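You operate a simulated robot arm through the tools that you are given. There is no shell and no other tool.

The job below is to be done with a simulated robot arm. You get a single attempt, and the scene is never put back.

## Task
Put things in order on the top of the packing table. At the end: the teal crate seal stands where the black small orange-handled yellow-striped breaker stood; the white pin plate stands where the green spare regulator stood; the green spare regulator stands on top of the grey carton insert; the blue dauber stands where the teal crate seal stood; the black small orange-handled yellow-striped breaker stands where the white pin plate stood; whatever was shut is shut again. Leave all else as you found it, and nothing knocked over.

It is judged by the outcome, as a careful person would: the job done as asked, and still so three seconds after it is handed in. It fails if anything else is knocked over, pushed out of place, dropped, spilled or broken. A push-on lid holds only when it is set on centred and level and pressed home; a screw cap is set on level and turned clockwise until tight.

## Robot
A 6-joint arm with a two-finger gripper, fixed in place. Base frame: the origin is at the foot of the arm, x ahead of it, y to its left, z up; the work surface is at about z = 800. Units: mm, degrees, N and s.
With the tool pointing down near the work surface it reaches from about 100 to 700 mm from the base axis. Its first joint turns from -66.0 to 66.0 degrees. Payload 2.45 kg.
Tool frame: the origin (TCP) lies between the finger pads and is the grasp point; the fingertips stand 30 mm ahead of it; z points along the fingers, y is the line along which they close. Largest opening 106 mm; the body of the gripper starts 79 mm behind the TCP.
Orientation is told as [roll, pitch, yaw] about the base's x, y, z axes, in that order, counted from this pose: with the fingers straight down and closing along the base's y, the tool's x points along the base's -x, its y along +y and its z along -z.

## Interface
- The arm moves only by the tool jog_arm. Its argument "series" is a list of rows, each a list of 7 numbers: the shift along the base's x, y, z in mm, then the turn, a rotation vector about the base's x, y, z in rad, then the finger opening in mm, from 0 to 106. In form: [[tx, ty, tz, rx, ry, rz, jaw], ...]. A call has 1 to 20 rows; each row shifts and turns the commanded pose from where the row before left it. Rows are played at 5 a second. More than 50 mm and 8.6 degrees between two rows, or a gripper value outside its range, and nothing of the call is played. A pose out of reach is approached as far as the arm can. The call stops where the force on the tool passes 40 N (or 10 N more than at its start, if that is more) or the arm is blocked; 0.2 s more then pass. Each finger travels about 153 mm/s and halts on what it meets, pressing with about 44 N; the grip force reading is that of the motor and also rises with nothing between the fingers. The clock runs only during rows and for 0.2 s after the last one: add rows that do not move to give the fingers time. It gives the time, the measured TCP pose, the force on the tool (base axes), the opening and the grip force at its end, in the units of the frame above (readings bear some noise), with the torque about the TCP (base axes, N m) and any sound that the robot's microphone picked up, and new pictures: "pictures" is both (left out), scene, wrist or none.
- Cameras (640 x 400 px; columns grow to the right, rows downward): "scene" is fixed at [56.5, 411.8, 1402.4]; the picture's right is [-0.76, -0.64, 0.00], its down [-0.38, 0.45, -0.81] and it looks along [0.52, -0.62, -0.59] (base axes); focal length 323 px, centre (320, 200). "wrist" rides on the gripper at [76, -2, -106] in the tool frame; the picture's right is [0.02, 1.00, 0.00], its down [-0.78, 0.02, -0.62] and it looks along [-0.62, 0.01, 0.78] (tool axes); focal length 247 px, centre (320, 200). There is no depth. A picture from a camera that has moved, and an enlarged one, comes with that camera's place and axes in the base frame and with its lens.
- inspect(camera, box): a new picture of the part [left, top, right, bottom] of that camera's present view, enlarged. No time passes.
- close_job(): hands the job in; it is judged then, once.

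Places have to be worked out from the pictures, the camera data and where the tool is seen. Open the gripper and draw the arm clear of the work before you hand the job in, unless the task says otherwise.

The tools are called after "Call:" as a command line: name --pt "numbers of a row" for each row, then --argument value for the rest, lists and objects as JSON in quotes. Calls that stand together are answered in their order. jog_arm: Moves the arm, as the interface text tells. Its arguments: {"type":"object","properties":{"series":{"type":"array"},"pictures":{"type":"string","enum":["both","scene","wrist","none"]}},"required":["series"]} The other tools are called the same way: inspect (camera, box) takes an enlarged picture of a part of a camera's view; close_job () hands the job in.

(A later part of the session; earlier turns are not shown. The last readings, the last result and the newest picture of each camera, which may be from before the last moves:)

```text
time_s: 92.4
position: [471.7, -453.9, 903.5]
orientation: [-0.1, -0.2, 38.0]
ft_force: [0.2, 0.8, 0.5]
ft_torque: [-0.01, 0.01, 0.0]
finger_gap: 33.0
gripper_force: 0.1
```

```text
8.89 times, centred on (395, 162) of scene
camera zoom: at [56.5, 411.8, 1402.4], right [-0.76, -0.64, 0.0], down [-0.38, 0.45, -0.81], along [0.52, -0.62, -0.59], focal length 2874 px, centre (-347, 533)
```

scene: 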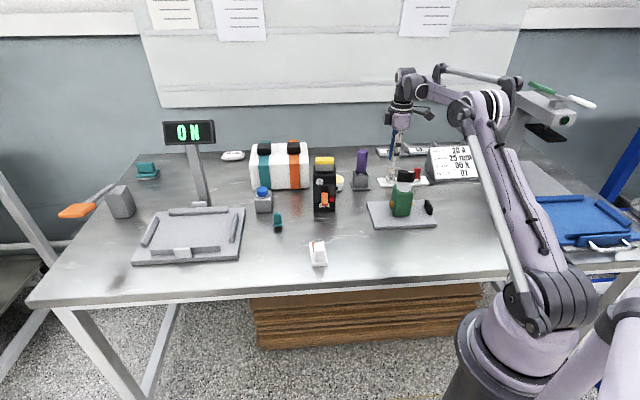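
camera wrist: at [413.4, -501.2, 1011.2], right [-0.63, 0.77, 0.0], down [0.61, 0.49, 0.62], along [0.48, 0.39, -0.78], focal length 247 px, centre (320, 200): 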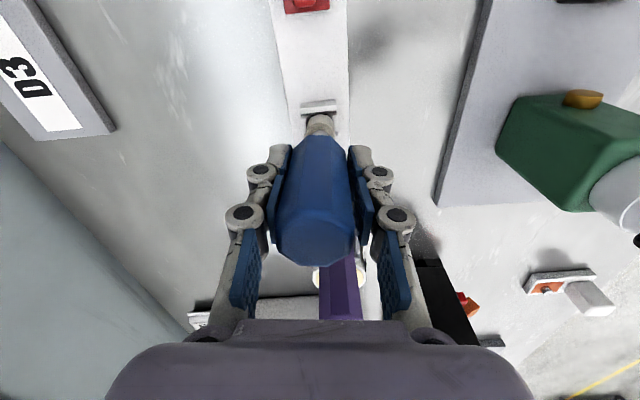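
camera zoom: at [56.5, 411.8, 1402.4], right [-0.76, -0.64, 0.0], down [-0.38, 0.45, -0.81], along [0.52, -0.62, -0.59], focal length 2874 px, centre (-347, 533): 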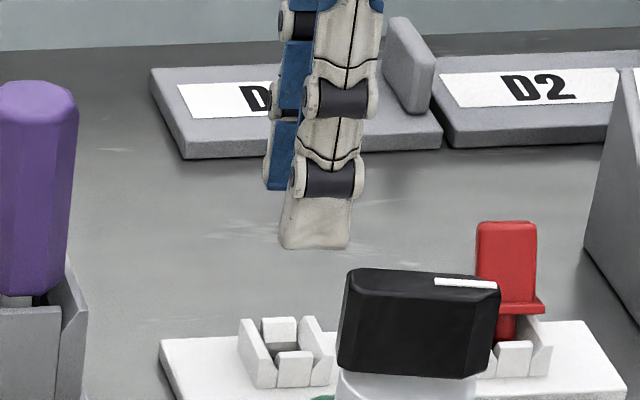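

The dauber toppled out of the socket when released. I take fresh views to see where it lies and whether anything else was disturbed.

Call:
inspect --camera "scene" --box '[360, 140, 450, 230]'

Call:
inspect --camera "wrist" --box '[220, 0, 540, 200]'

Call:
inspect --camera "scene" --box '[410, 155, 440, 190]'

```text
4.44 times, centred on (405, 185) of scene
camera zoom: at [56.5, 411.8, 1402.4], right [-0.76, -0.64, 0.0], down [-0.38, 0.45, -0.81], along [0.52, -0.62, -0.59], focal length 1437 px, centre (-58, 267)
```

zoom: 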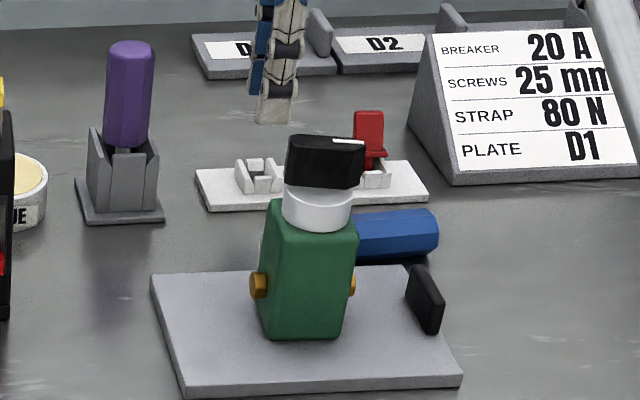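

```text
2.00 times, centred on (380, 100) of wrist
camera zoom: at [413.2, -501.6, 1011.1], right [-0.63, 0.77, 0.0], down [0.61, 0.49, 0.62], along [0.48, 0.39, -0.78], focal length 494 px, centre (200, 400)
```

zoom: 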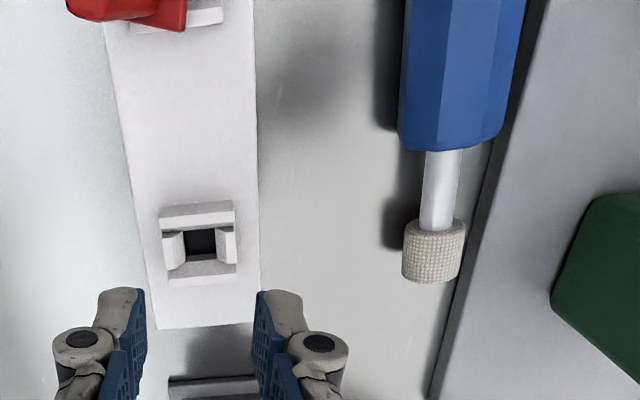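

```text
11.43 times, centred on (425, 172) of scene
camera zoom: at [56.5, 411.8, 1402.4], right [-0.76, -0.64, 0.0], down [-0.38, 0.45, -0.81], along [0.52, -0.62, -0.59], focal length 3696 px, centre (-880, 514)
```

zoom: 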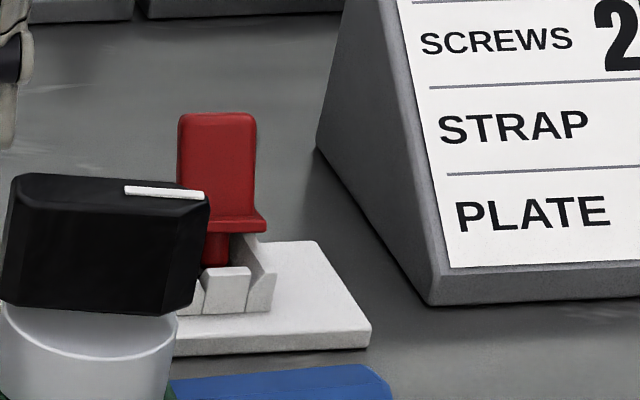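

The dauber now lies on the table between the strip and the insert, and its fall has partly lifted the red seal in its clip. Both must be put right; first I raise the arm straight up for a clear overview.

Call:
jog_arm --pt "0 0 40 0 0 0 40" --pt "0 0 40 0 0 0 60" --pt "0 0 0 0 0 0 60"

Call:
inspect --camera "wrist" --box '[220, 0, 480, 160]'

Call:
inspect --camera "scene" --box '[410, 155, 440, 190]'

```text
time_s: 93.2
position: [473.2, -453.4, 985.8]
orientation: [-0.1, 0.0, 38.0]
ft_force: [0.7, -0.6, 0.4]
ft_torque: [-0.01, 0.02, -0.03]
finger_gap: 60.1
gripper_force: 0.0
camera wrist: at [414.1, -501.4, 1091.0], right [-0.63, 0.77, 0.0], down [0.61, 0.5, 0.62], along [0.48, 0.39, -0.78], focal length 247 px, centre (320, 200)
```

scene: 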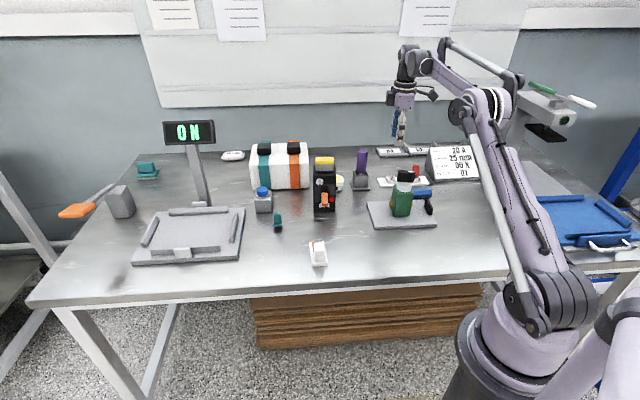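
wrist: 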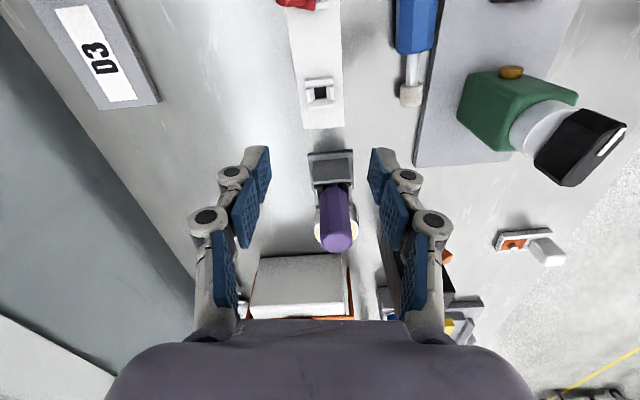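

```text
2.46 times, centred on (350, 80) of wrist
camera zoom: at [414.1, -501.4, 1091.0], right [-0.63, 0.77, 0.0], down [0.61, 0.5, 0.62], along [0.48, 0.39, -0.78], focal length 608 px, centre (246, 495)
```

zoom: 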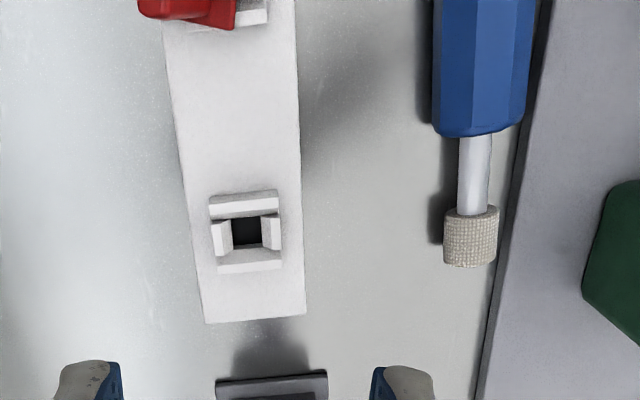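

```text
11.43 times, centred on (425, 172) of scene
camera zoom: at [56.5, 411.8, 1402.4], right [-0.76, -0.64, 0.0], down [-0.38, 0.45, -0.81], along [0.52, -0.62, -0.59], focal length 3696 px, centre (-880, 514)
```

zoom: 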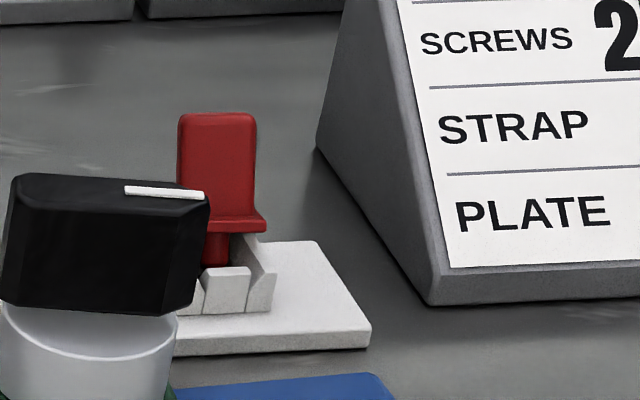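

The strip and insert are unmoved; only the red seal is tilted partly out of its clip. I move above the red seal with yaw 44° to re-seat it first.

Call:
jog_arm --pt "-19 -18 0 0 0 0.052 60" --pt "-19 -18 0 0 0 0.053 60" --pt "-19 -18 0 0 0 0 60" --pt "0 0 -20 0 0 0 60" --pt "0 0 0 0 0 0 60"

Call:
inspect --camera "wrist" --box '[240, 40, 400, 180]'

```text
time_s: 94.4
position: [416.7, -506.3, 963.9]
orientation: [0.0, -0.1, 44.1]
ft_force: [-1.1, 0.2, 0.0]
ft_torque: [0.01, 0.03, -0.03]
finger_gap: 60.1
gripper_force: 0.0
camera wrist: at [361.6, -561.3, 1070.8], right [-0.71, 0.7, 0.0], down [0.55, 0.56, 0.62], along [0.44, 0.44, -0.78], focal length 247 px, centre (320, 200)
```

scene: 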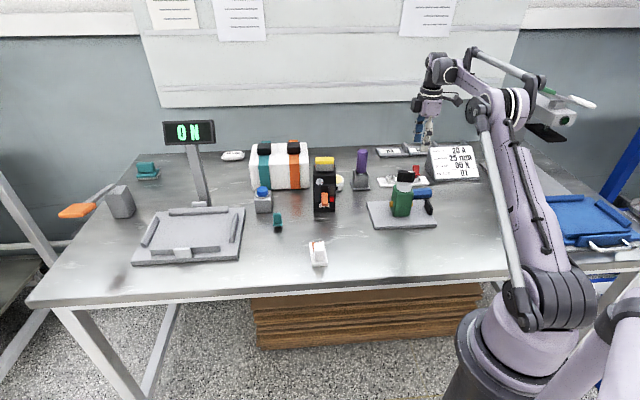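
wrist: 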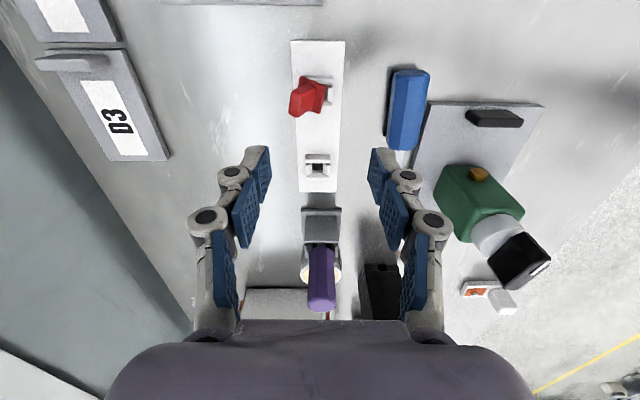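

```text
2.86 times, centred on (320, 110) of wrist
camera zoom: at [361.6, -561.3, 1070.8], right [-0.71, 0.7, 0.0], down [0.55, 0.56, 0.62], along [0.44, 0.44, -0.78], focal length 706 px, centre (320, 457)
```

zoom: 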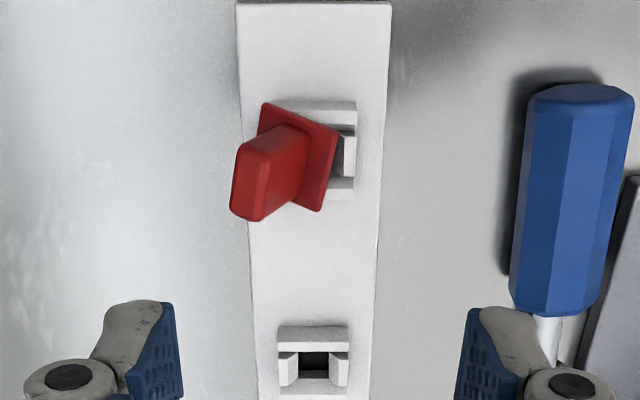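

The red seal leans ~30° left and is turned ~21°, its peg still over the socket at about (411, -513). I'll centre on its socket with yaw 23°, open wide, descend around it, and close so the pads stand it upright.

Call:
jog_arm --pt "-2 -3 0 0 0 -0.125 76" --pt "-2 -2 0 0 0 -0.125 76" --pt "-1.4 -2 0 0 0 -0.117 76" --pt "0 0 -40 0 0 0 76" --pt "0 0 -40 0 0 0 76" --pt "0 0 0 0 0 0 76"

Call:
inspect --camera "wrist" --box '[220, 60, 420, 200]'

Call:
inspect --camera "scene" --box '[390, 140, 450, 200]'

```text
time_s: 95.8
position: [412.1, -516.5, 885.4]
orientation: [0.1, -0.1, 23.0]
ft_force: [0.2, 0.9, -0.3]
ft_torque: [0.01, -0.02, 0.0]
finger_gap: 76.0
gripper_force: 0.0
camera wrist: at [342.9, -546.9, 991.9], right [-0.41, 0.91, 0.0], down [0.71, 0.32, 0.62], along [0.57, 0.26, -0.78], focal length 247 px, centre (320, 200)
```

scene: 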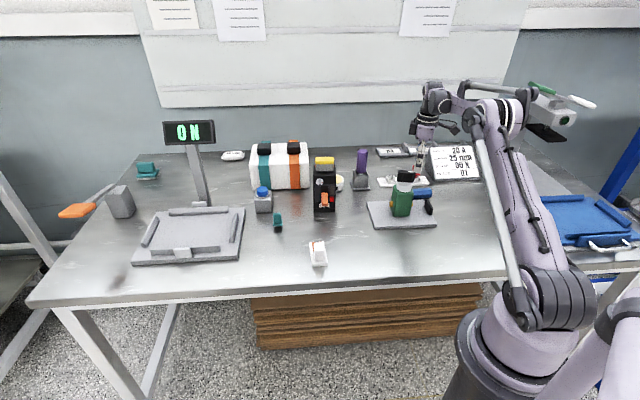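
wrist: 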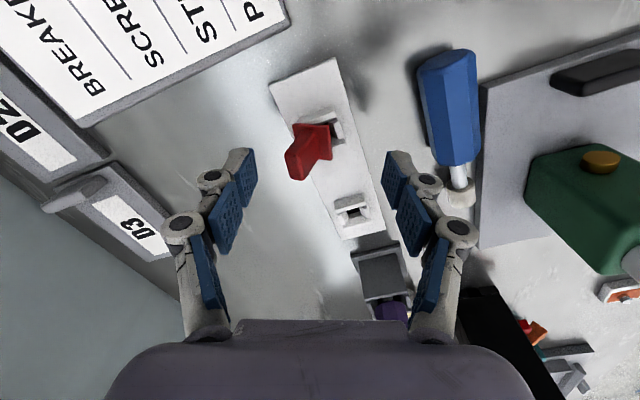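

```text
2.86 times, centred on (320, 130) of wrist
camera zoom: at [342.9, -546.9, 991.9], right [-0.41, 0.91, 0.0], down [0.71, 0.32, 0.62], along [0.57, 0.26, -0.78], focal length 706 px, centre (320, 400)
```

zoom: 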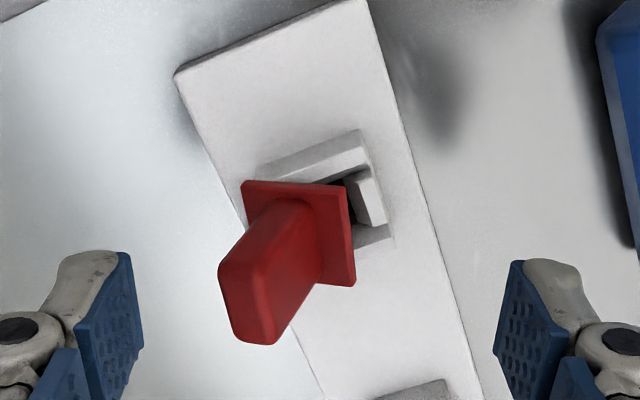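

```text
6.67 times, centred on (420, 170) of scene
camera zoom: at [56.5, 411.8, 1402.4], right [-0.76, -0.64, 0.0], down [-0.38, 0.45, -0.81], along [0.52, -0.62, -0.59], focal length 2156 px, centre (-347, 400)
```

zoom: 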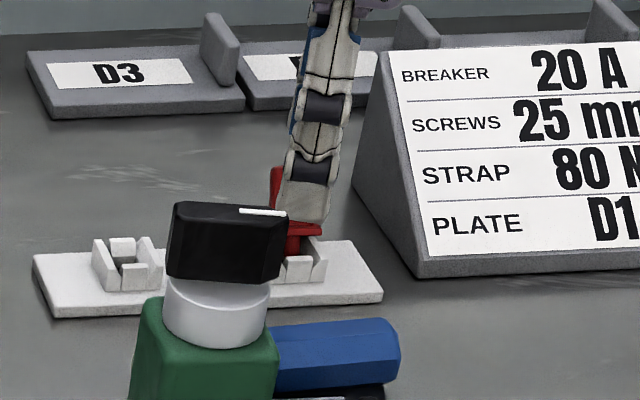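

The knob faces now match the finger pads. I shift 2 mm toward the socket centre, descend to z≈862 and close gradually.

Call:
jog_arm --pt "-0.8 1.8 -12 0 0 0 76" --pt "0 0 -11 0 0 0 76" --pt "0 0 0 0 0 0 60" --pt "0 0 0 0 0 0 45" --pt "0 0 0 0 0 0 34" --pt "0 0 0 0 0 0 34"

Call:
inspect --camera "wrist" --box '[220, 60, 420, 200]'

```text
time_s: 97.2
position: [411.0, -513.2, 863.2]
orientation: [0.0, -0.1, 23.0]
ft_force: [-0.7, 0.0, 0.0]
ft_torque: [-0.02, 0.01, 0.02]
finger_gap: 34.0
gripper_force: 0.0
camera wrist: at [341.1, -544.3, 969.0], right [-0.41, 0.91, 0.0], down [0.71, 0.32, 0.62], along [0.57, 0.26, -0.78], focal length 247 px, centre (320, 200)
```

scene: 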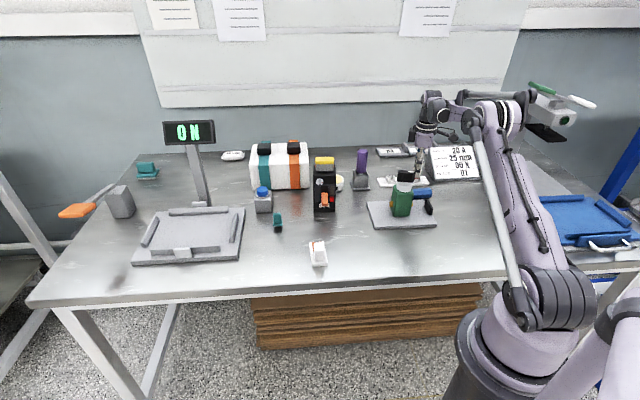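
wrist: 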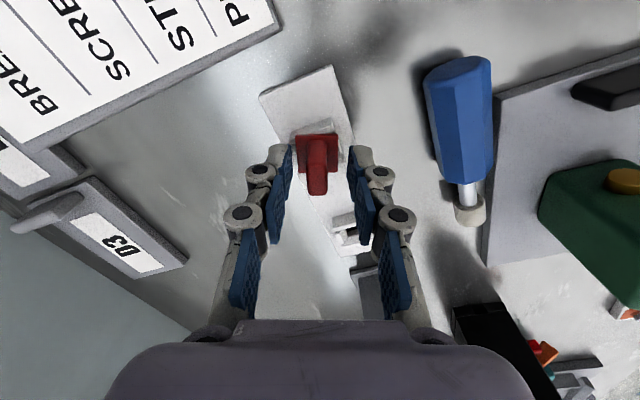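

```text
2.86 times, centred on (320, 130) of wrist
camera zoom: at [341.1, -544.3, 969.0], right [-0.41, 0.91, 0.0], down [0.71, 0.32, 0.62], along [0.57, 0.26, -0.78], focal length 706 px, centre (320, 400)
```

zoom: 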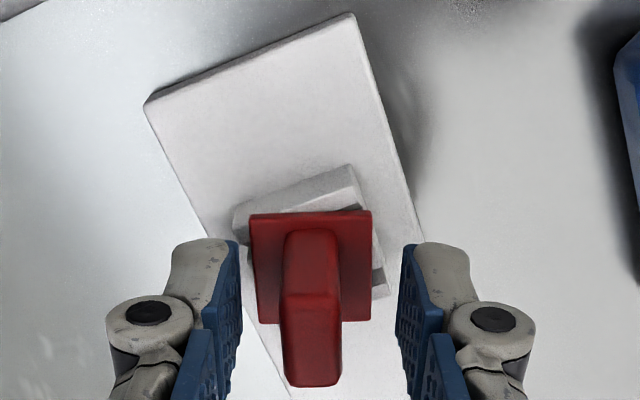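

The pads have stood the red seal upright over its socket. I grip it, then turn it back by 21° to line up with the strip.

Call:
jog_arm --pt "0 0 0 0 0 0 20" --pt "0 0 0 0 0 0 6" --pt "0 0 0 0 0 0 4" --pt "0 0 0 0 0 0 4" --pictures "none"

Call:
inspect --camera "wrist" --box '[220, 60, 420, 200]'

```text
time_s: 98.2
position: [412.1, -512.0, 863.2]
orientation: [0.0, -0.2, 23.1]
ft_force: [0.1, -0.2, -0.8]
ft_torque: [-0.05, -0.01, 0.01]
finger_gap: 10.1
gripper_force: 37.7
```

```text
2.86 times, centred on (320, 130) of wrist
camera zoom: at [341.1, -544.3, 969.0], right [-0.41, 0.91, 0.0], down [0.71, 0.32, 0.62], along [0.57, 0.26, -0.78], focal length 706 px, centre (320, 400)
```

zoom: 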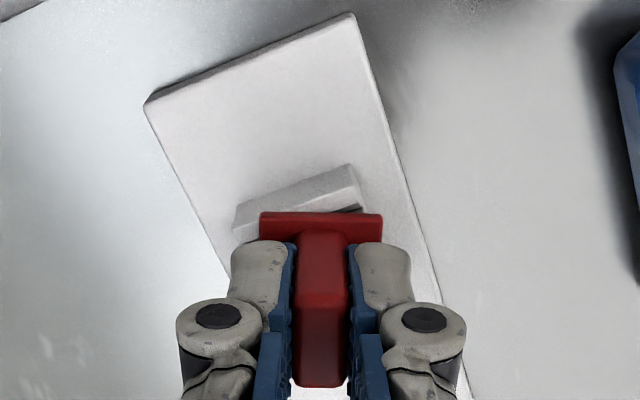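

Call:
jog_arm --pt "0 0 0 0 0 0.125 4" --pt "0 0 0 0 0 0.125 4" --pt "0 0 0 0 0 0.12 4" --pt "0 0 0 0 0 0 4" --pictures "none"

Call:
inspect --camera "wrist" --box '[220, 60, 420, 200]'

Call:
inspect --camera "scene" --box '[400, 150, 440, 195]'

```text
time_s: 99.2
position: [409.9, -512.5, 862.4]
orientation: [0.0, -0.1, 44.3]
ft_force: [-2.1, 1.6, 10.5]
ft_torque: [0.02, 0.04, -0.03]
finger_gap: 10.1
gripper_force: 37.2
```

```text
2.86 times, centred on (320, 130) of wrist
camera zoom: at [356.5, -567.4, 968.7], right [-0.71, 0.7, 0.0], down [0.55, 0.56, 0.62], along [0.44, 0.45, -0.78], focal length 706 px, centre (320, 400)
```

zoom: 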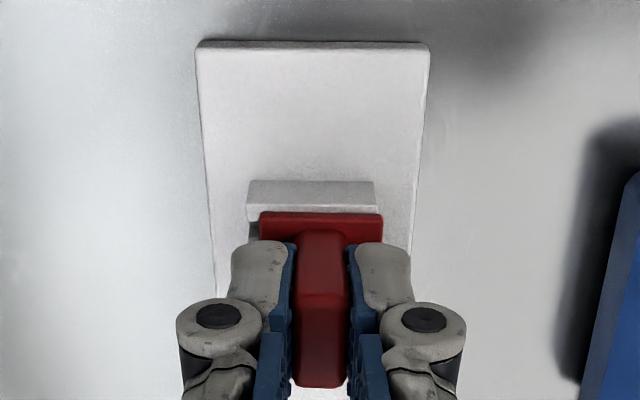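

```text
8.89 times, centred on (420, 172) of scene
camera zoom: at [56.3, 412.0, 1402.4], right [-0.76, -0.64, 0.0], down [-0.38, 0.45, -0.81], along [0.52, -0.62, -0.59], focal length 2874 px, centre (-569, 444)
```

zoom: 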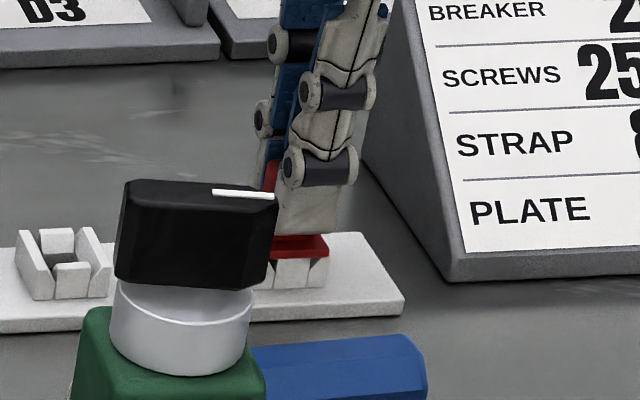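

The red seal sits ~2 mm right of its socket centre and rests on the rim. I lift 1 mm, shift left 2 mm, and lower gently to seat it.

Call:
jog_arm --pt "0 0 2 0 0 0 4" --pt "1.4 -1.4 0 0 0 0 4" --pt "0 0 0 0 0 0 4" --pt "0 0 -1 0 0 0 4" --pt "0 0 -1 0 0 0 4" --pt "0 0 0 0 0 0 4" --pictures "none"

Call:
inspect --camera "wrist" --box '[220, 60, 420, 200]'

Call:
inspect --camera "scene" --box '[405, 160, 435, 190]'

```text
time_s: 100.6
position: [411.0, -514.3, 862.5]
orientation: [0.1, -0.1, 44.2]
ft_force: [1.0, 0.7, 4.6]
ft_torque: [-0.03, -0.04, 0.03]
finger_gap: 10.0
gripper_force: 37.9
```

```text
2.86 times, centred on (320, 130) of wrist
camera zoom: at [357.3, -568.8, 968.7], right [-0.71, 0.7, 0.0], down [0.55, 0.56, 0.62], along [0.44, 0.44, -0.78], focal length 706 px, centre (320, 400)
```

zoom: 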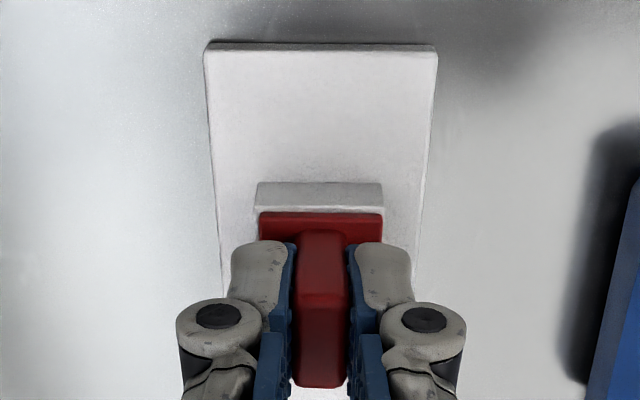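

```text
13.33 times, centred on (420, 175) of scene
camera zoom: at [56.4, 411.9, 1402.4], right [-0.76, -0.64, 0.0], down [-0.38, 0.45, -0.81], along [0.52, -0.62, -0.59], focal length 4312 px, centre (-1013, 533)
```

zoom: 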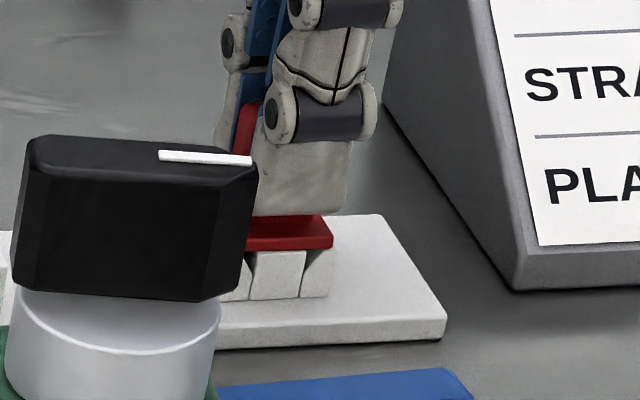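

The red seal is aligned and flush on its clip again. I release slowly and rise.

Call:
jog_arm --pt "0 0 -0.4 0 0 0 4" --pt "0 0 0 0 0 0 12" --pt "0 0 0 0 0 0 16" --pt "0 0 0 0 0 0 24" --pt "0 0 0 0 0 0 40" --pt "0 0 10 0 0 0 44" --pt "0 0 40 0 0 0 50" --pt "0 0 45 0 0 0 60" --pt "0 0 20 0 0 0 60" --pt "0 0 0 0 0 0 60"

Call:
inspect --camera "scene" --box '[370, 150, 450, 220]'

Call:
inspect --camera "wrist" --box '[260, 20, 480, 170]'

```text
time_s: 102.8
position: [410.9, -513.3, 975.5]
orientation: [0.0, -0.1, 44.3]
ft_force: [0.3, 0.1, -0.1]
ft_torque: [0.01, 0.0, -0.03]
finger_gap: 60.2
gripper_force: 0.1
camera wrist: at [357.3, -568.1, 1082.3], right [-0.71, 0.7, 0.0], down [0.55, 0.56, 0.62], along [0.44, 0.44, -0.78], focal length 247 px, centre (320, 200)
```

scene: 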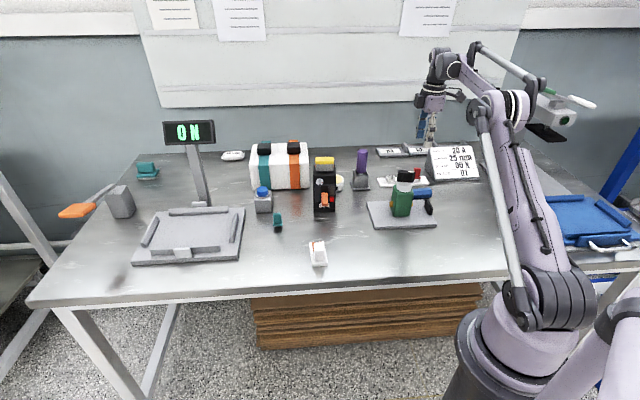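
wrist: 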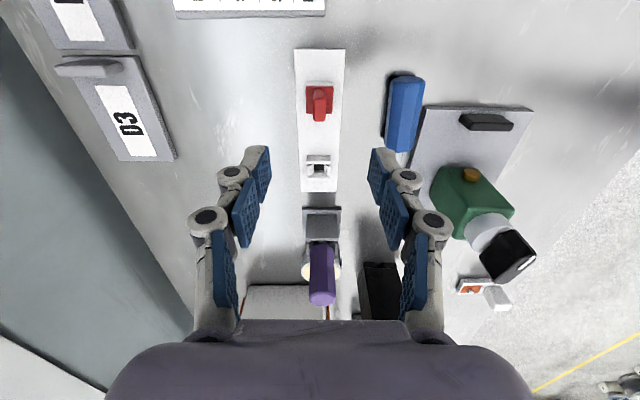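

```text
5.71 times, centred on (410, 185) of scene
camera zoom: at [56.5, 411.8, 1402.4], right [-0.76, -0.64, 0.0], down [-0.38, 0.45, -0.81], along [0.52, -0.62, -0.59], focal length 1848 px, centre (-194, 286)
```

zoom: 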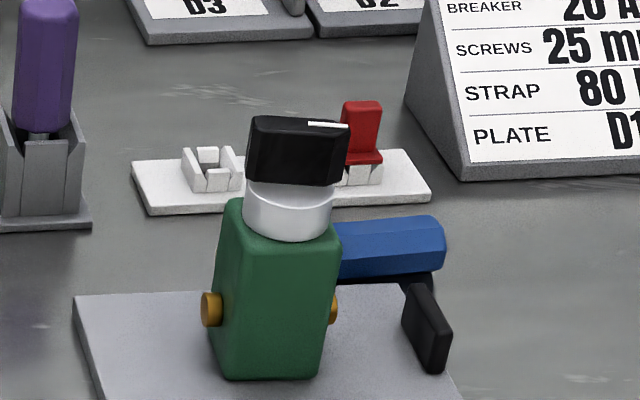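

```text
2.67 times, centred on (370, 95) of wrist
camera zoom: at [357.3, -568.1, 1082.3], right [-0.71, 0.7, 0.0], down [0.55, 0.56, 0.62], along [0.44, 0.44, -0.78], focal length 659 px, centre (187, 480)
```

zoom: 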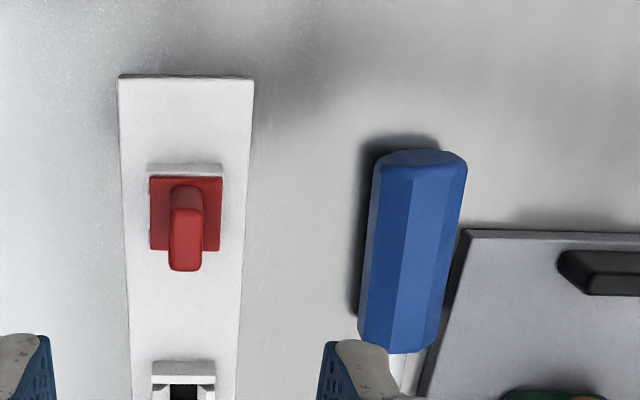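

The red seal is back in order. The dauber lies at about (362, -442) with its foot pointing away; to stand it up I need the hand horizontal. First I test, empty-handed in free space, whether the wrist can take the needed yaw.

Call:
jog_arm --pt "0 30 20 0 0 0 60" --pt "-10 48 10 0 0 0 60" --pt "-10 48 10 0 0 0 60" --pt "-10 48 0 0 0 0 60" --pt "-10 48 0 0 0 0 60" --pt "-10 48 0 0 0 0 60" --pt "-10 48 0 0 0 0 60" --pt "-10 40 0 0 0 0 60" --pt "0 0 0 0 0 0.145 60" --pt "0 0 0 0 0 0.145 60" --pt "0 0 0 0 0 0.145 60" --pt "0 0 0 0 0 0.145 60" --pt "0 0 0 0 0 0.145 60" --pt "0 0 0 0 0 0 60" --pictures "scene"

```text
time_s: 105.8
position: [342.9, -155.6, 1016.9]
orientation: [0.0, -0.1, 85.9]
ft_force: [-0.1, -0.4, 0.4]
ft_torque: [-0.01, 0.03, 0.0]
finger_gap: 60.0
gripper_force: 0.0
```

scene: 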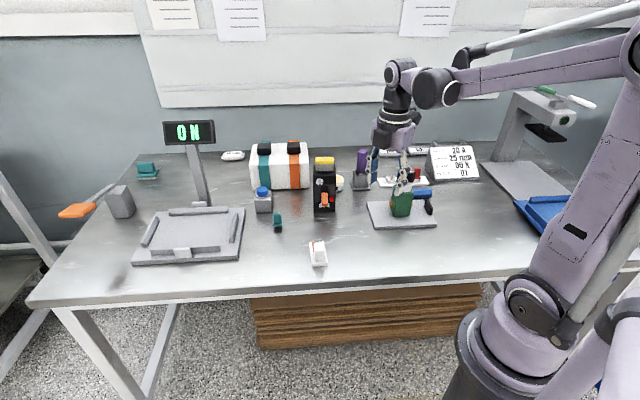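

The yaw reached 86° without trouble. I continue the test toward ~156°.

Call:
jog_arm --pt "0 0 0 0 0 0.145 60" --pt "0 0 0 0 0 0.145 60" --pt "0 0 0 0 0 0.145 60" --pt "0 0 0 0 0 0.145 60" --pt "0 0 0 0 0 0.145 60" --pt "0 0 0 0 0 0.145 60" --pt "0 0 0 0 0 0.145 60" --pt "0 0 0 0 0 0.145 60" --pt "0 0 0 0 0 0.06 60" --pt "0 0 0 0 0 0 60" --pictures "scene"

```text
time_s: 108.0
position: [356.9, -110.8, 1017.4]
orientation: [0.3, 0.0, 155.2]
ft_force: [0.4, 0.0, 0.1]
ft_torque: [-0.01, -0.01, -0.02]
finger_gap: 60.0
gripper_force: 0.0
out of reach, approached as far as the arm can: row 8, 9
```

scene: 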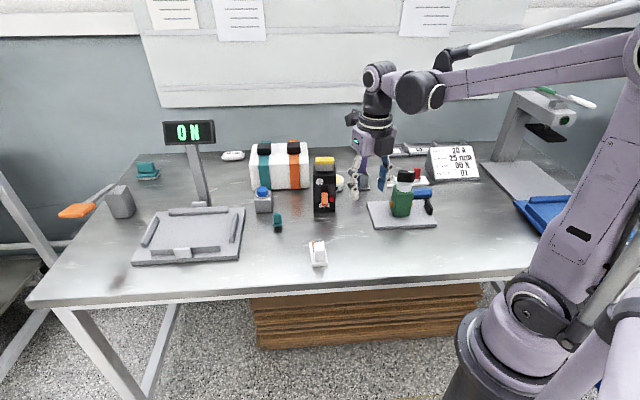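

The wrist's roll limit is about 173° from the arm's plane, so I use the other way: grasp with yaw -128° and pitch outward with the camera below, gripping near the handle's top for clearance. I rotate back in the air while returning over the dauber.

Call:
jog_arm --pt "0 -5 0 0 0 -0.147 60" --pt "0 -10 0 0 0 -0.147 60" --pt "0 -10 0 0 0 -0.147 60" --pt "0 -10 0 0 0 -0.147 60" --pt "0 -10 0 0 0 -0.147 60" --pt "0 -10 0 0 0 -0.147 60" --pt "0 -10 0 0 0 -0.147 60" --pt "0 -10 0 0 0 -0.147 60" --pt "0 -10 0 0 0 -0.147 60" --pt "0 -10 0 0 0 -0.147 60" --pt "0 -10 0 0 0 -0.147 60" --pt "0 -10 0 0 0 -0.147 60" --pt "0 -10 0 0 0 -0.147 60" --pt "0 -10 0 0 0 -0.147 60" --pt "0 -10 0 0 0 -0.147 60" --pt "0 -10 0 0 0 -0.147 60" --pt "0 -10 0 0 0 -0.147 60" --pt "0 0 0 0 0 0 60" --pictures "none"

```text
time_s: 111.8
position: [358.4, -275.7, 1016.7]
orientation: [0.0, -0.1, 12.3]
ft_force: [0.5, 0.0, -0.4]
ft_torque: [-0.01, -0.04, 0.02]
finger_gap: 60.0
gripper_force: 0.1
```

Call:
jog_arm --pt "-0.6 -10.9 0 0 0 -0.144 60" --pt "-0.6 -10.9 0 0 0 -0.144 60" --pt "-0.6 -10.9 0 0 0 -0.144 60" --pt "-0.6 -10.9 0 0 0 -0.144 60" --pt "-0.6 -10.9 0 0 0 -0.144 60" --pt "-0.6 -10.9 0 0 0 -0.144 60" --pt "-0.6 -10.9 0 0 0 -0.144 60" --pt "-0.6 -10.9 0 0 0 -0.144 60" --pt "-0.6 -10.9 0 0 0 -0.144 60" --pt "-0.6 -10.9 0 0 0 -0.144 60" --pt "-0.6 -10.9 0 0 0 -0.144 60" --pt "-0.6 -10.9 0 0 0 -0.144 60" --pt "-0.6 -10.9 0 0 0 -0.144 60" --pt "-0.6 -10.9 0 0 0 -0.144 60" --pt "-0.6 -10.9 0 0 0 -0.144 60" --pt "-0.6 -10.9 0 0 0 -0.144 60" --pt "-0.6 -10.9 0 0 0 -0.144 60" --pt "0 0 0 0 0 0 60"

Call:
inspect --camera "wrist" --box '[220, 0, 420, 180]'

```text
time_s: 115.6
position: [347.6, -462.0, 1016.4]
orientation: [-0.1, -0.2, -127.8]
ft_force: [-0.6, 0.4, 0.2]
ft_torque: [0.0, -0.02, -0.02]
finger_gap: 60.0
gripper_force: 0.1
camera wrist: at [392.4, -399.7, 1122.0], right [0.8, -0.6, 0.0], down [-0.47, -0.63, 0.62], along [-0.37, -0.5, -0.78], focal length 247 px, centre (320, 200)
```

scene: 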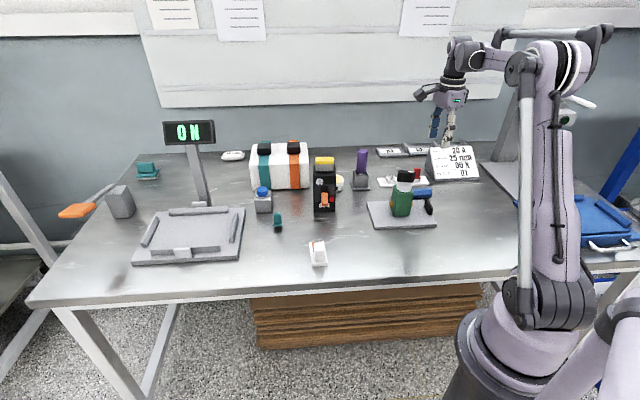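
wrist: 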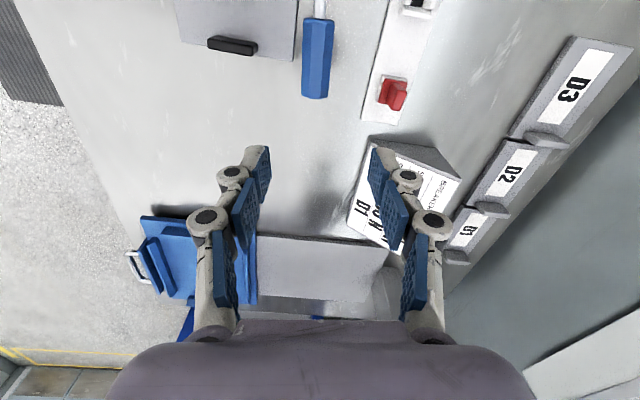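

```text
2.22 times, centred on (320, 90) of wrist
camera zoom: at [392.4, -399.7, 1122.0], right [0.8, -0.6, 0.0], down [-0.47, -0.63, 0.62], along [-0.37, -0.5, -0.78], focal length 549 px, centre (320, 444)
```

zoom: 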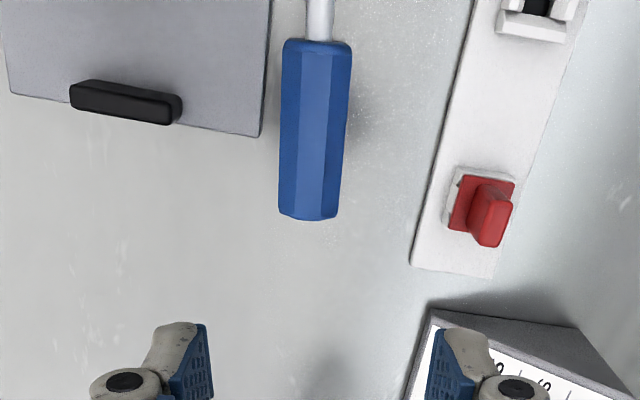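

The dauber's handle top is right under the gripper. I shift 6 mm left, rotate -2°, and descend in stages to z≈840 to grip about 11 mm from the handle's end.

Call:
jog_arm --pt "-5 3.7 0 0 0 -0.04 60" --pt "0 0 -45 0 0 0 60" --pt "0 0 -45 0 0 0 60" --pt "0 0 -40 0 0 0 60" --pt "0 0 0 0 0 0 60"

Call:
inspect --camera "wrist" --box '[220, 40, 420, 220]'

Call:
inspect --camera "scene" --box '[380, 130, 460, 220]'

```text
time_s: 116.8
position: [343.1, -455.8, 887.1]
orientation: [0.0, -0.1, -130.1]
ft_force: [0.7, -0.7, 0.0]
ft_torque: [0.01, 0.03, -0.01]
finger_gap: 59.9
gripper_force: 0.1
camera wrist: at [390.4, -395.1, 993.7], right [0.78, -0.63, 0.0], down [-0.49, -0.61, 0.62], along [-0.39, -0.49, -0.78], focal length 247 px, centre (320, 200)
```

scene: 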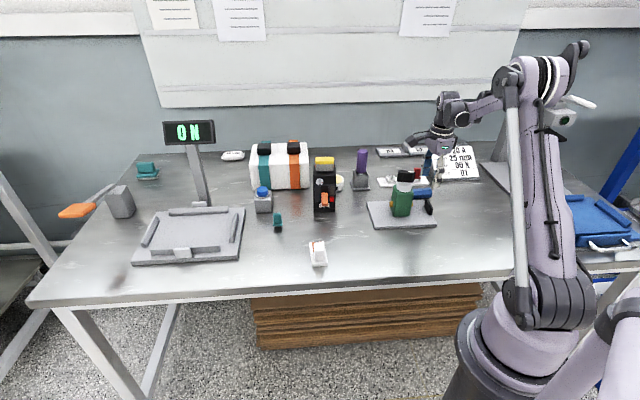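
wrist: 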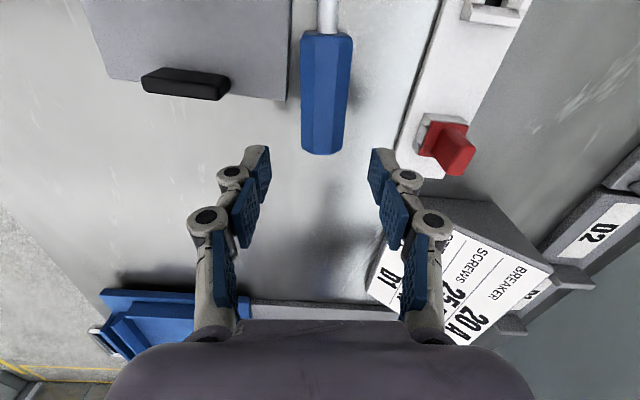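

```text
2.22 times, centred on (320, 130) of wrist
camera zoom: at [390.4, -395.1, 993.7], right [0.78, -0.63, 0.0], down [-0.49, -0.61, 0.62], along [-0.39, -0.49, -0.78], focal length 549 px, centre (320, 356)
```

zoom: 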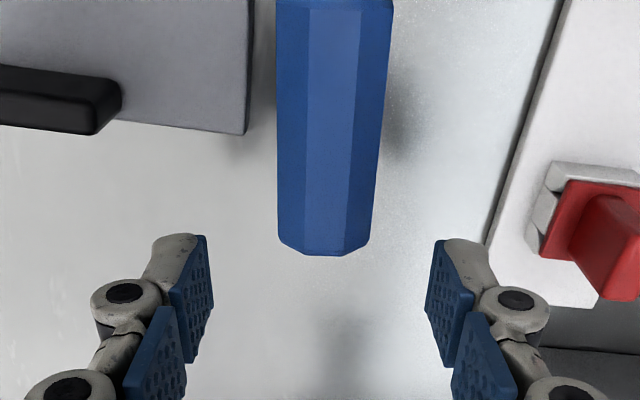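

```text
4.44 times, centred on (420, 175) of scene
camera zoom: at [56.5, 411.8, 1402.4], right [-0.76, -0.64, 0.0], down [-0.38, 0.45, -0.81], along [0.52, -0.62, -0.59], focal length 1437 px, centre (-124, 311)
```

zoom: 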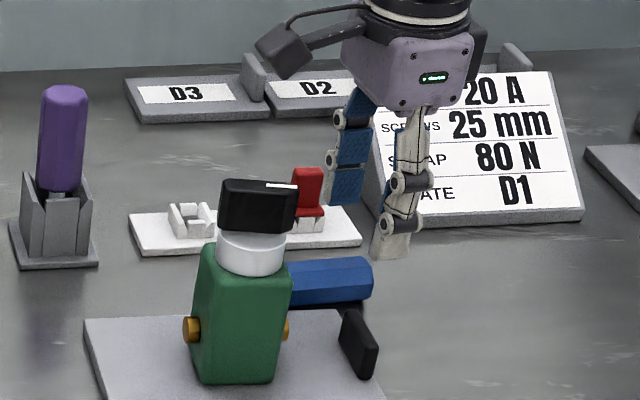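

The grip point would be 15 mm from the handle end; I move 4 mm closer to the end for clearance, centre laterally, and go down to z≈840.

Call:
jog_arm --pt "-1.2 -4.1 -15 0 0 -0.035 60" --pt "0 0 -16 0 0 0 56" --pt "0 0 -16 0 0 0 50" --pt "0 0 0 0 0 0 45" --pt "0 0 0 0 0 0 45"

Call:
inspect --camera "wrist" --box '[220, 60, 420, 220]'

Call:
inspect --camera "scene" --box '[390, 150, 460, 220]'

```text
time_s: 118.0
position: [343.4, -460.9, 839.5]
orientation: [0.0, -0.1, -132.1]
ft_force: [0.2, 0.5, -0.1]
ft_torque: [-0.02, 0.03, -0.01]
finger_gap: 45.0
gripper_force: 0.1
camera wrist: at [392.2, -402.9, 945.8], right [0.76, -0.65, 0.0], down [-0.51, -0.59, 0.62], along [-0.41, -0.47, -0.78], focal length 247 px, centre (320, 200)
```

scene: 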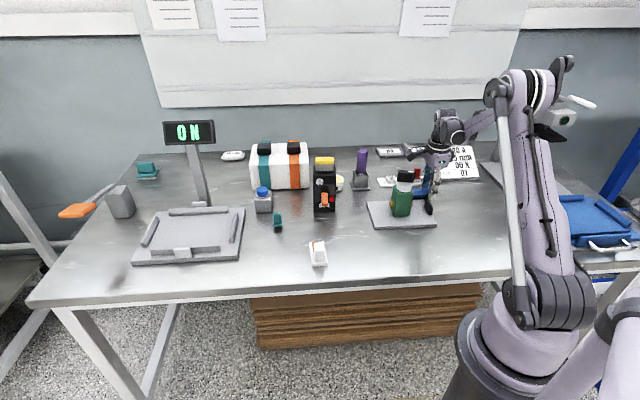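
wrist: 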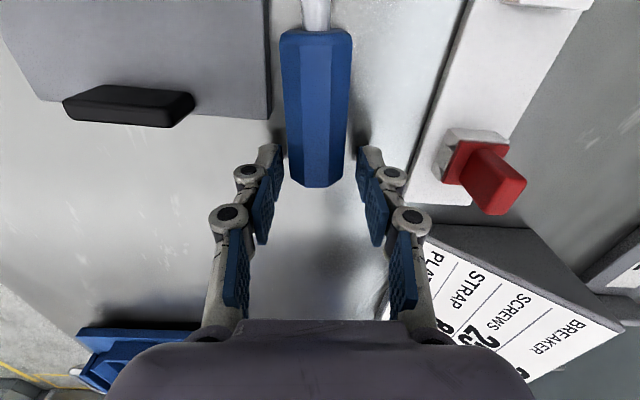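

```text
2.50 times, centred on (320, 140) of wrist
camera zoom: at [392.2, -402.9, 945.8], right [0.76, -0.65, 0.0], down [-0.51, -0.59, 0.62], along [-0.41, -0.47, -0.78], focal length 617 px, centre (320, 350)
```

zoom: 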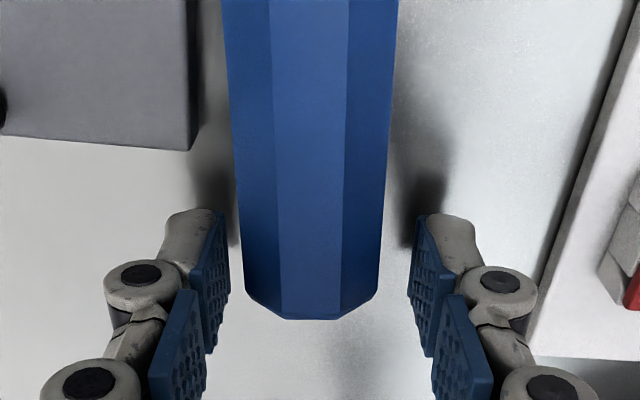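

```text
5.71 times, centred on (425, 185) of scene
camera zoom: at [56.5, 411.8, 1402.4], right [-0.76, -0.64, 0.0], down [-0.38, 0.45, -0.81], along [0.52, -0.62, -0.59], focal length 1848 px, centre (-280, 286)
```

zoom: 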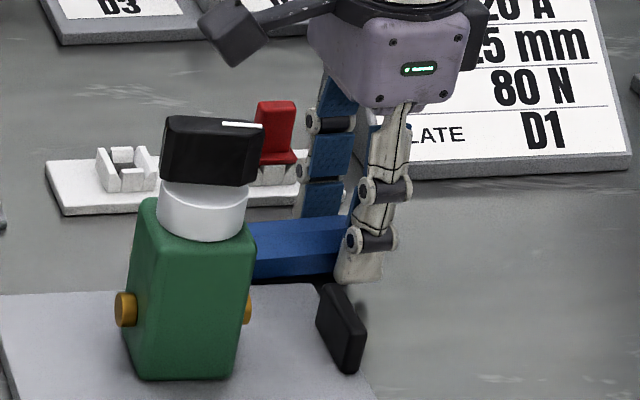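

The dauber lies squarely between the fingers. I grip it and lift straight up.

Call:
jog_arm --pt "0 0 0 0 0 0 34" --pt "0 0 0 0 0 0 24" --pt "0 0 0 0 0 0 20" --pt "0 0 0 0 0 0 20" --pt "0 0 20 0 0 0 20" --pt "0 0 45 0 0 0 20" --pt "0 0 45 0 0 0 20" --pt "0 0 45 0 0 0 20" --pt "0 0 25 0 0 0 20" --pt "0 0 0 0 0 0 20"

Call:
inspect --camera "wrist" --box '[220, 60, 420, 220]'

Call:
inspect --camera "scene" --box '[360, 90, 460, 220]'

```text
time_s: 120.2
position: [339.2, -461.7, 1019.9]
orientation: [0.0, -0.1, -132.0]
ft_force: [0.0, -0.8, -0.4]
ft_torque: [-0.02, 0.0, 0.0]
finger_gap: 30.5
gripper_force: 43.7
camera wrist: at [389.1, -403.3, 1125.5], right [0.76, -0.65, 0.0], down [-0.51, -0.59, 0.62], along [-0.41, -0.47, -0.78], focal length 247 px, centre (320, 200)
```

scene: 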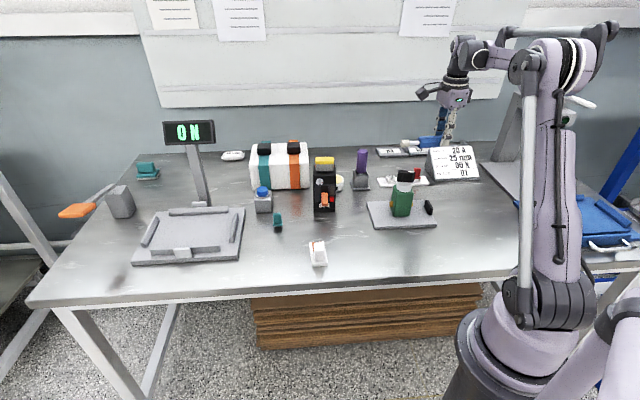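
wrist: 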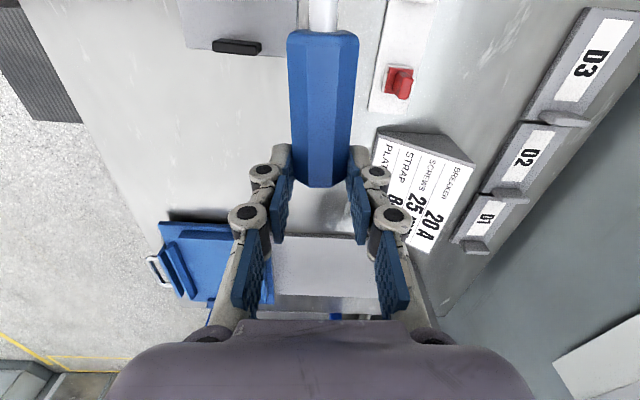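

```text
2.50 times, centred on (320, 140) of wrist
camera zoom: at [389.1, -403.3, 1125.5], right [0.76, -0.65, 0.0], down [-0.51, -0.59, 0.62], along [-0.41, -0.47, -0.78], focal length 617 px, centre (320, 350)
```

zoom: 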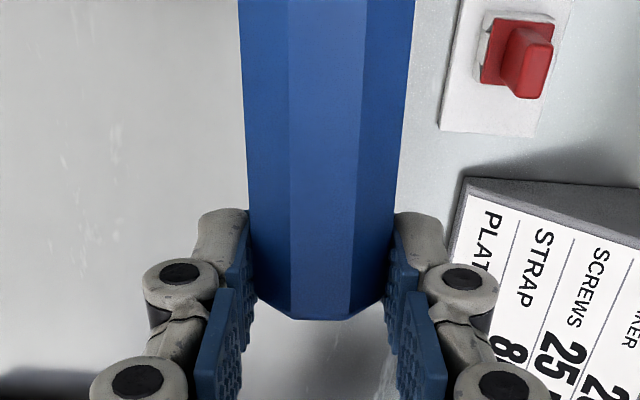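

```text
3.08 times, centred on (410, 155) of scene
camera zoom: at [56.5, 411.8, 1402.4], right [-0.76, -0.64, 0.0], down [-0.38, 0.45, -0.81], along [0.52, -0.62, -0.59], focal length 995 px, centre (43, 338)
```

zoom: 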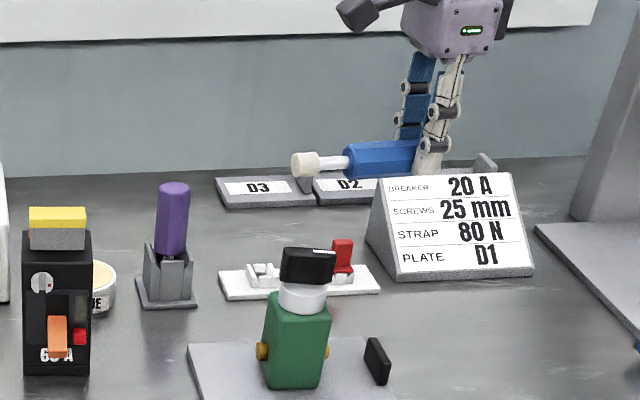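

The dauber is held horizontally near its top end, foot toward the camera side. I carry it high to the open area near (430, -135), turning the yaw to -17°.

Call:
jog_arm --pt "6.5 23.4 5 0 0 0.1434 20" --pt "6.5 23.4 5 0 0 0.1434 20" --pt "6.5 23.4 5 0 0 0.1434 20" --pt "6.5 23.4 5 0 0 0.1434 20" --pt "6.5 23.4 5 0 0 0.1434 20" --pt "6.5 23.4 5 0 0 0.1434 20" --pt "6.5 23.4 5 0 0 0.1434 20" --pt "6.5 23.4 5 0 0 0.1434 20" --pt "6.5 23.4 0 0 0 0.1434 20" --pt "6.5 23.4 0 0 0 0.1434 20" --pt "6.5 23.4 0 0 0 0.1434 20" --pt "6.5 23.4 0 0 0 0.1434 20" --pt "6.5 23.4 0 0 0 0.1434 20" --pt "6.5 23.4 0 0 0 0.1434 20" --pt "0 0 0 0 0 0 20"

```text
time_s: 123.4
position: [432.5, -133.6, 1059.1]
orientation: [0.0, -0.1, -16.8]
ft_force: [-0.1, 0.7, -1.4]
ft_torque: [-0.04, -0.03, 0.02]
finger_gap: 30.2
gripper_force: 43.9
camera wrist: at [358.2, -113.4, 1165.2], right [0.27, 0.96, 0.0], down [0.75, -0.21, 0.62], along [0.6, -0.17, -0.78], focal length 247 px, centre (320, 200)
```

scene: 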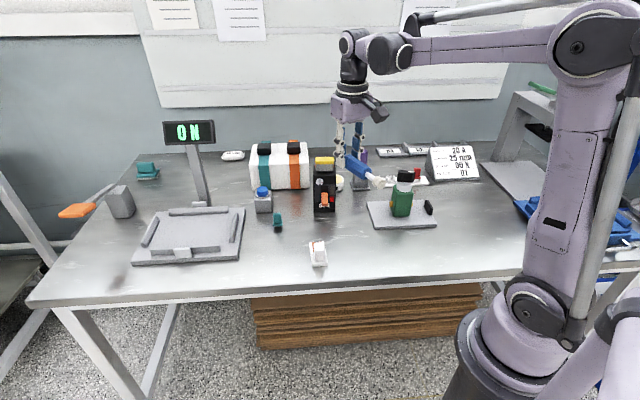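
wrist: 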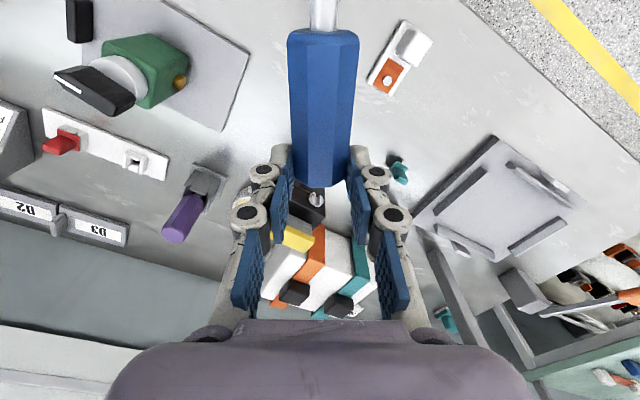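

Now I pitch the hand outward gradually so the foot swings down, first 40°.

Call:
jog_arm --pt "0 0 0 -0.0414 -0.1366 0 20" --pt "0 0 0 -0.0414 -0.1366 0 20" --pt "0 0 0 -0.0414 -0.1366 0 20" --pt "0 0 0 -0.0414 -0.1366 0 20" --pt "0 0 0 -0.0414 -0.1366 0 20" --pt "0 0 0 0 0 0 20" --pictures "scene"

```text
time_s: 124.8
position: [431.7, -134.1, 1059.0]
orientation: [0.1, -41.0, -16.8]
ft_force: [-0.5, -0.7, -0.3]
ft_torque: [-0.01, 0.0, 0.0]
finger_gap: 30.2
gripper_force: 44.9
```

scene: 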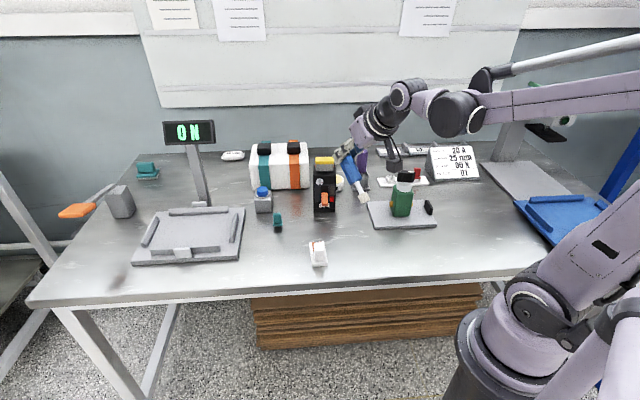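

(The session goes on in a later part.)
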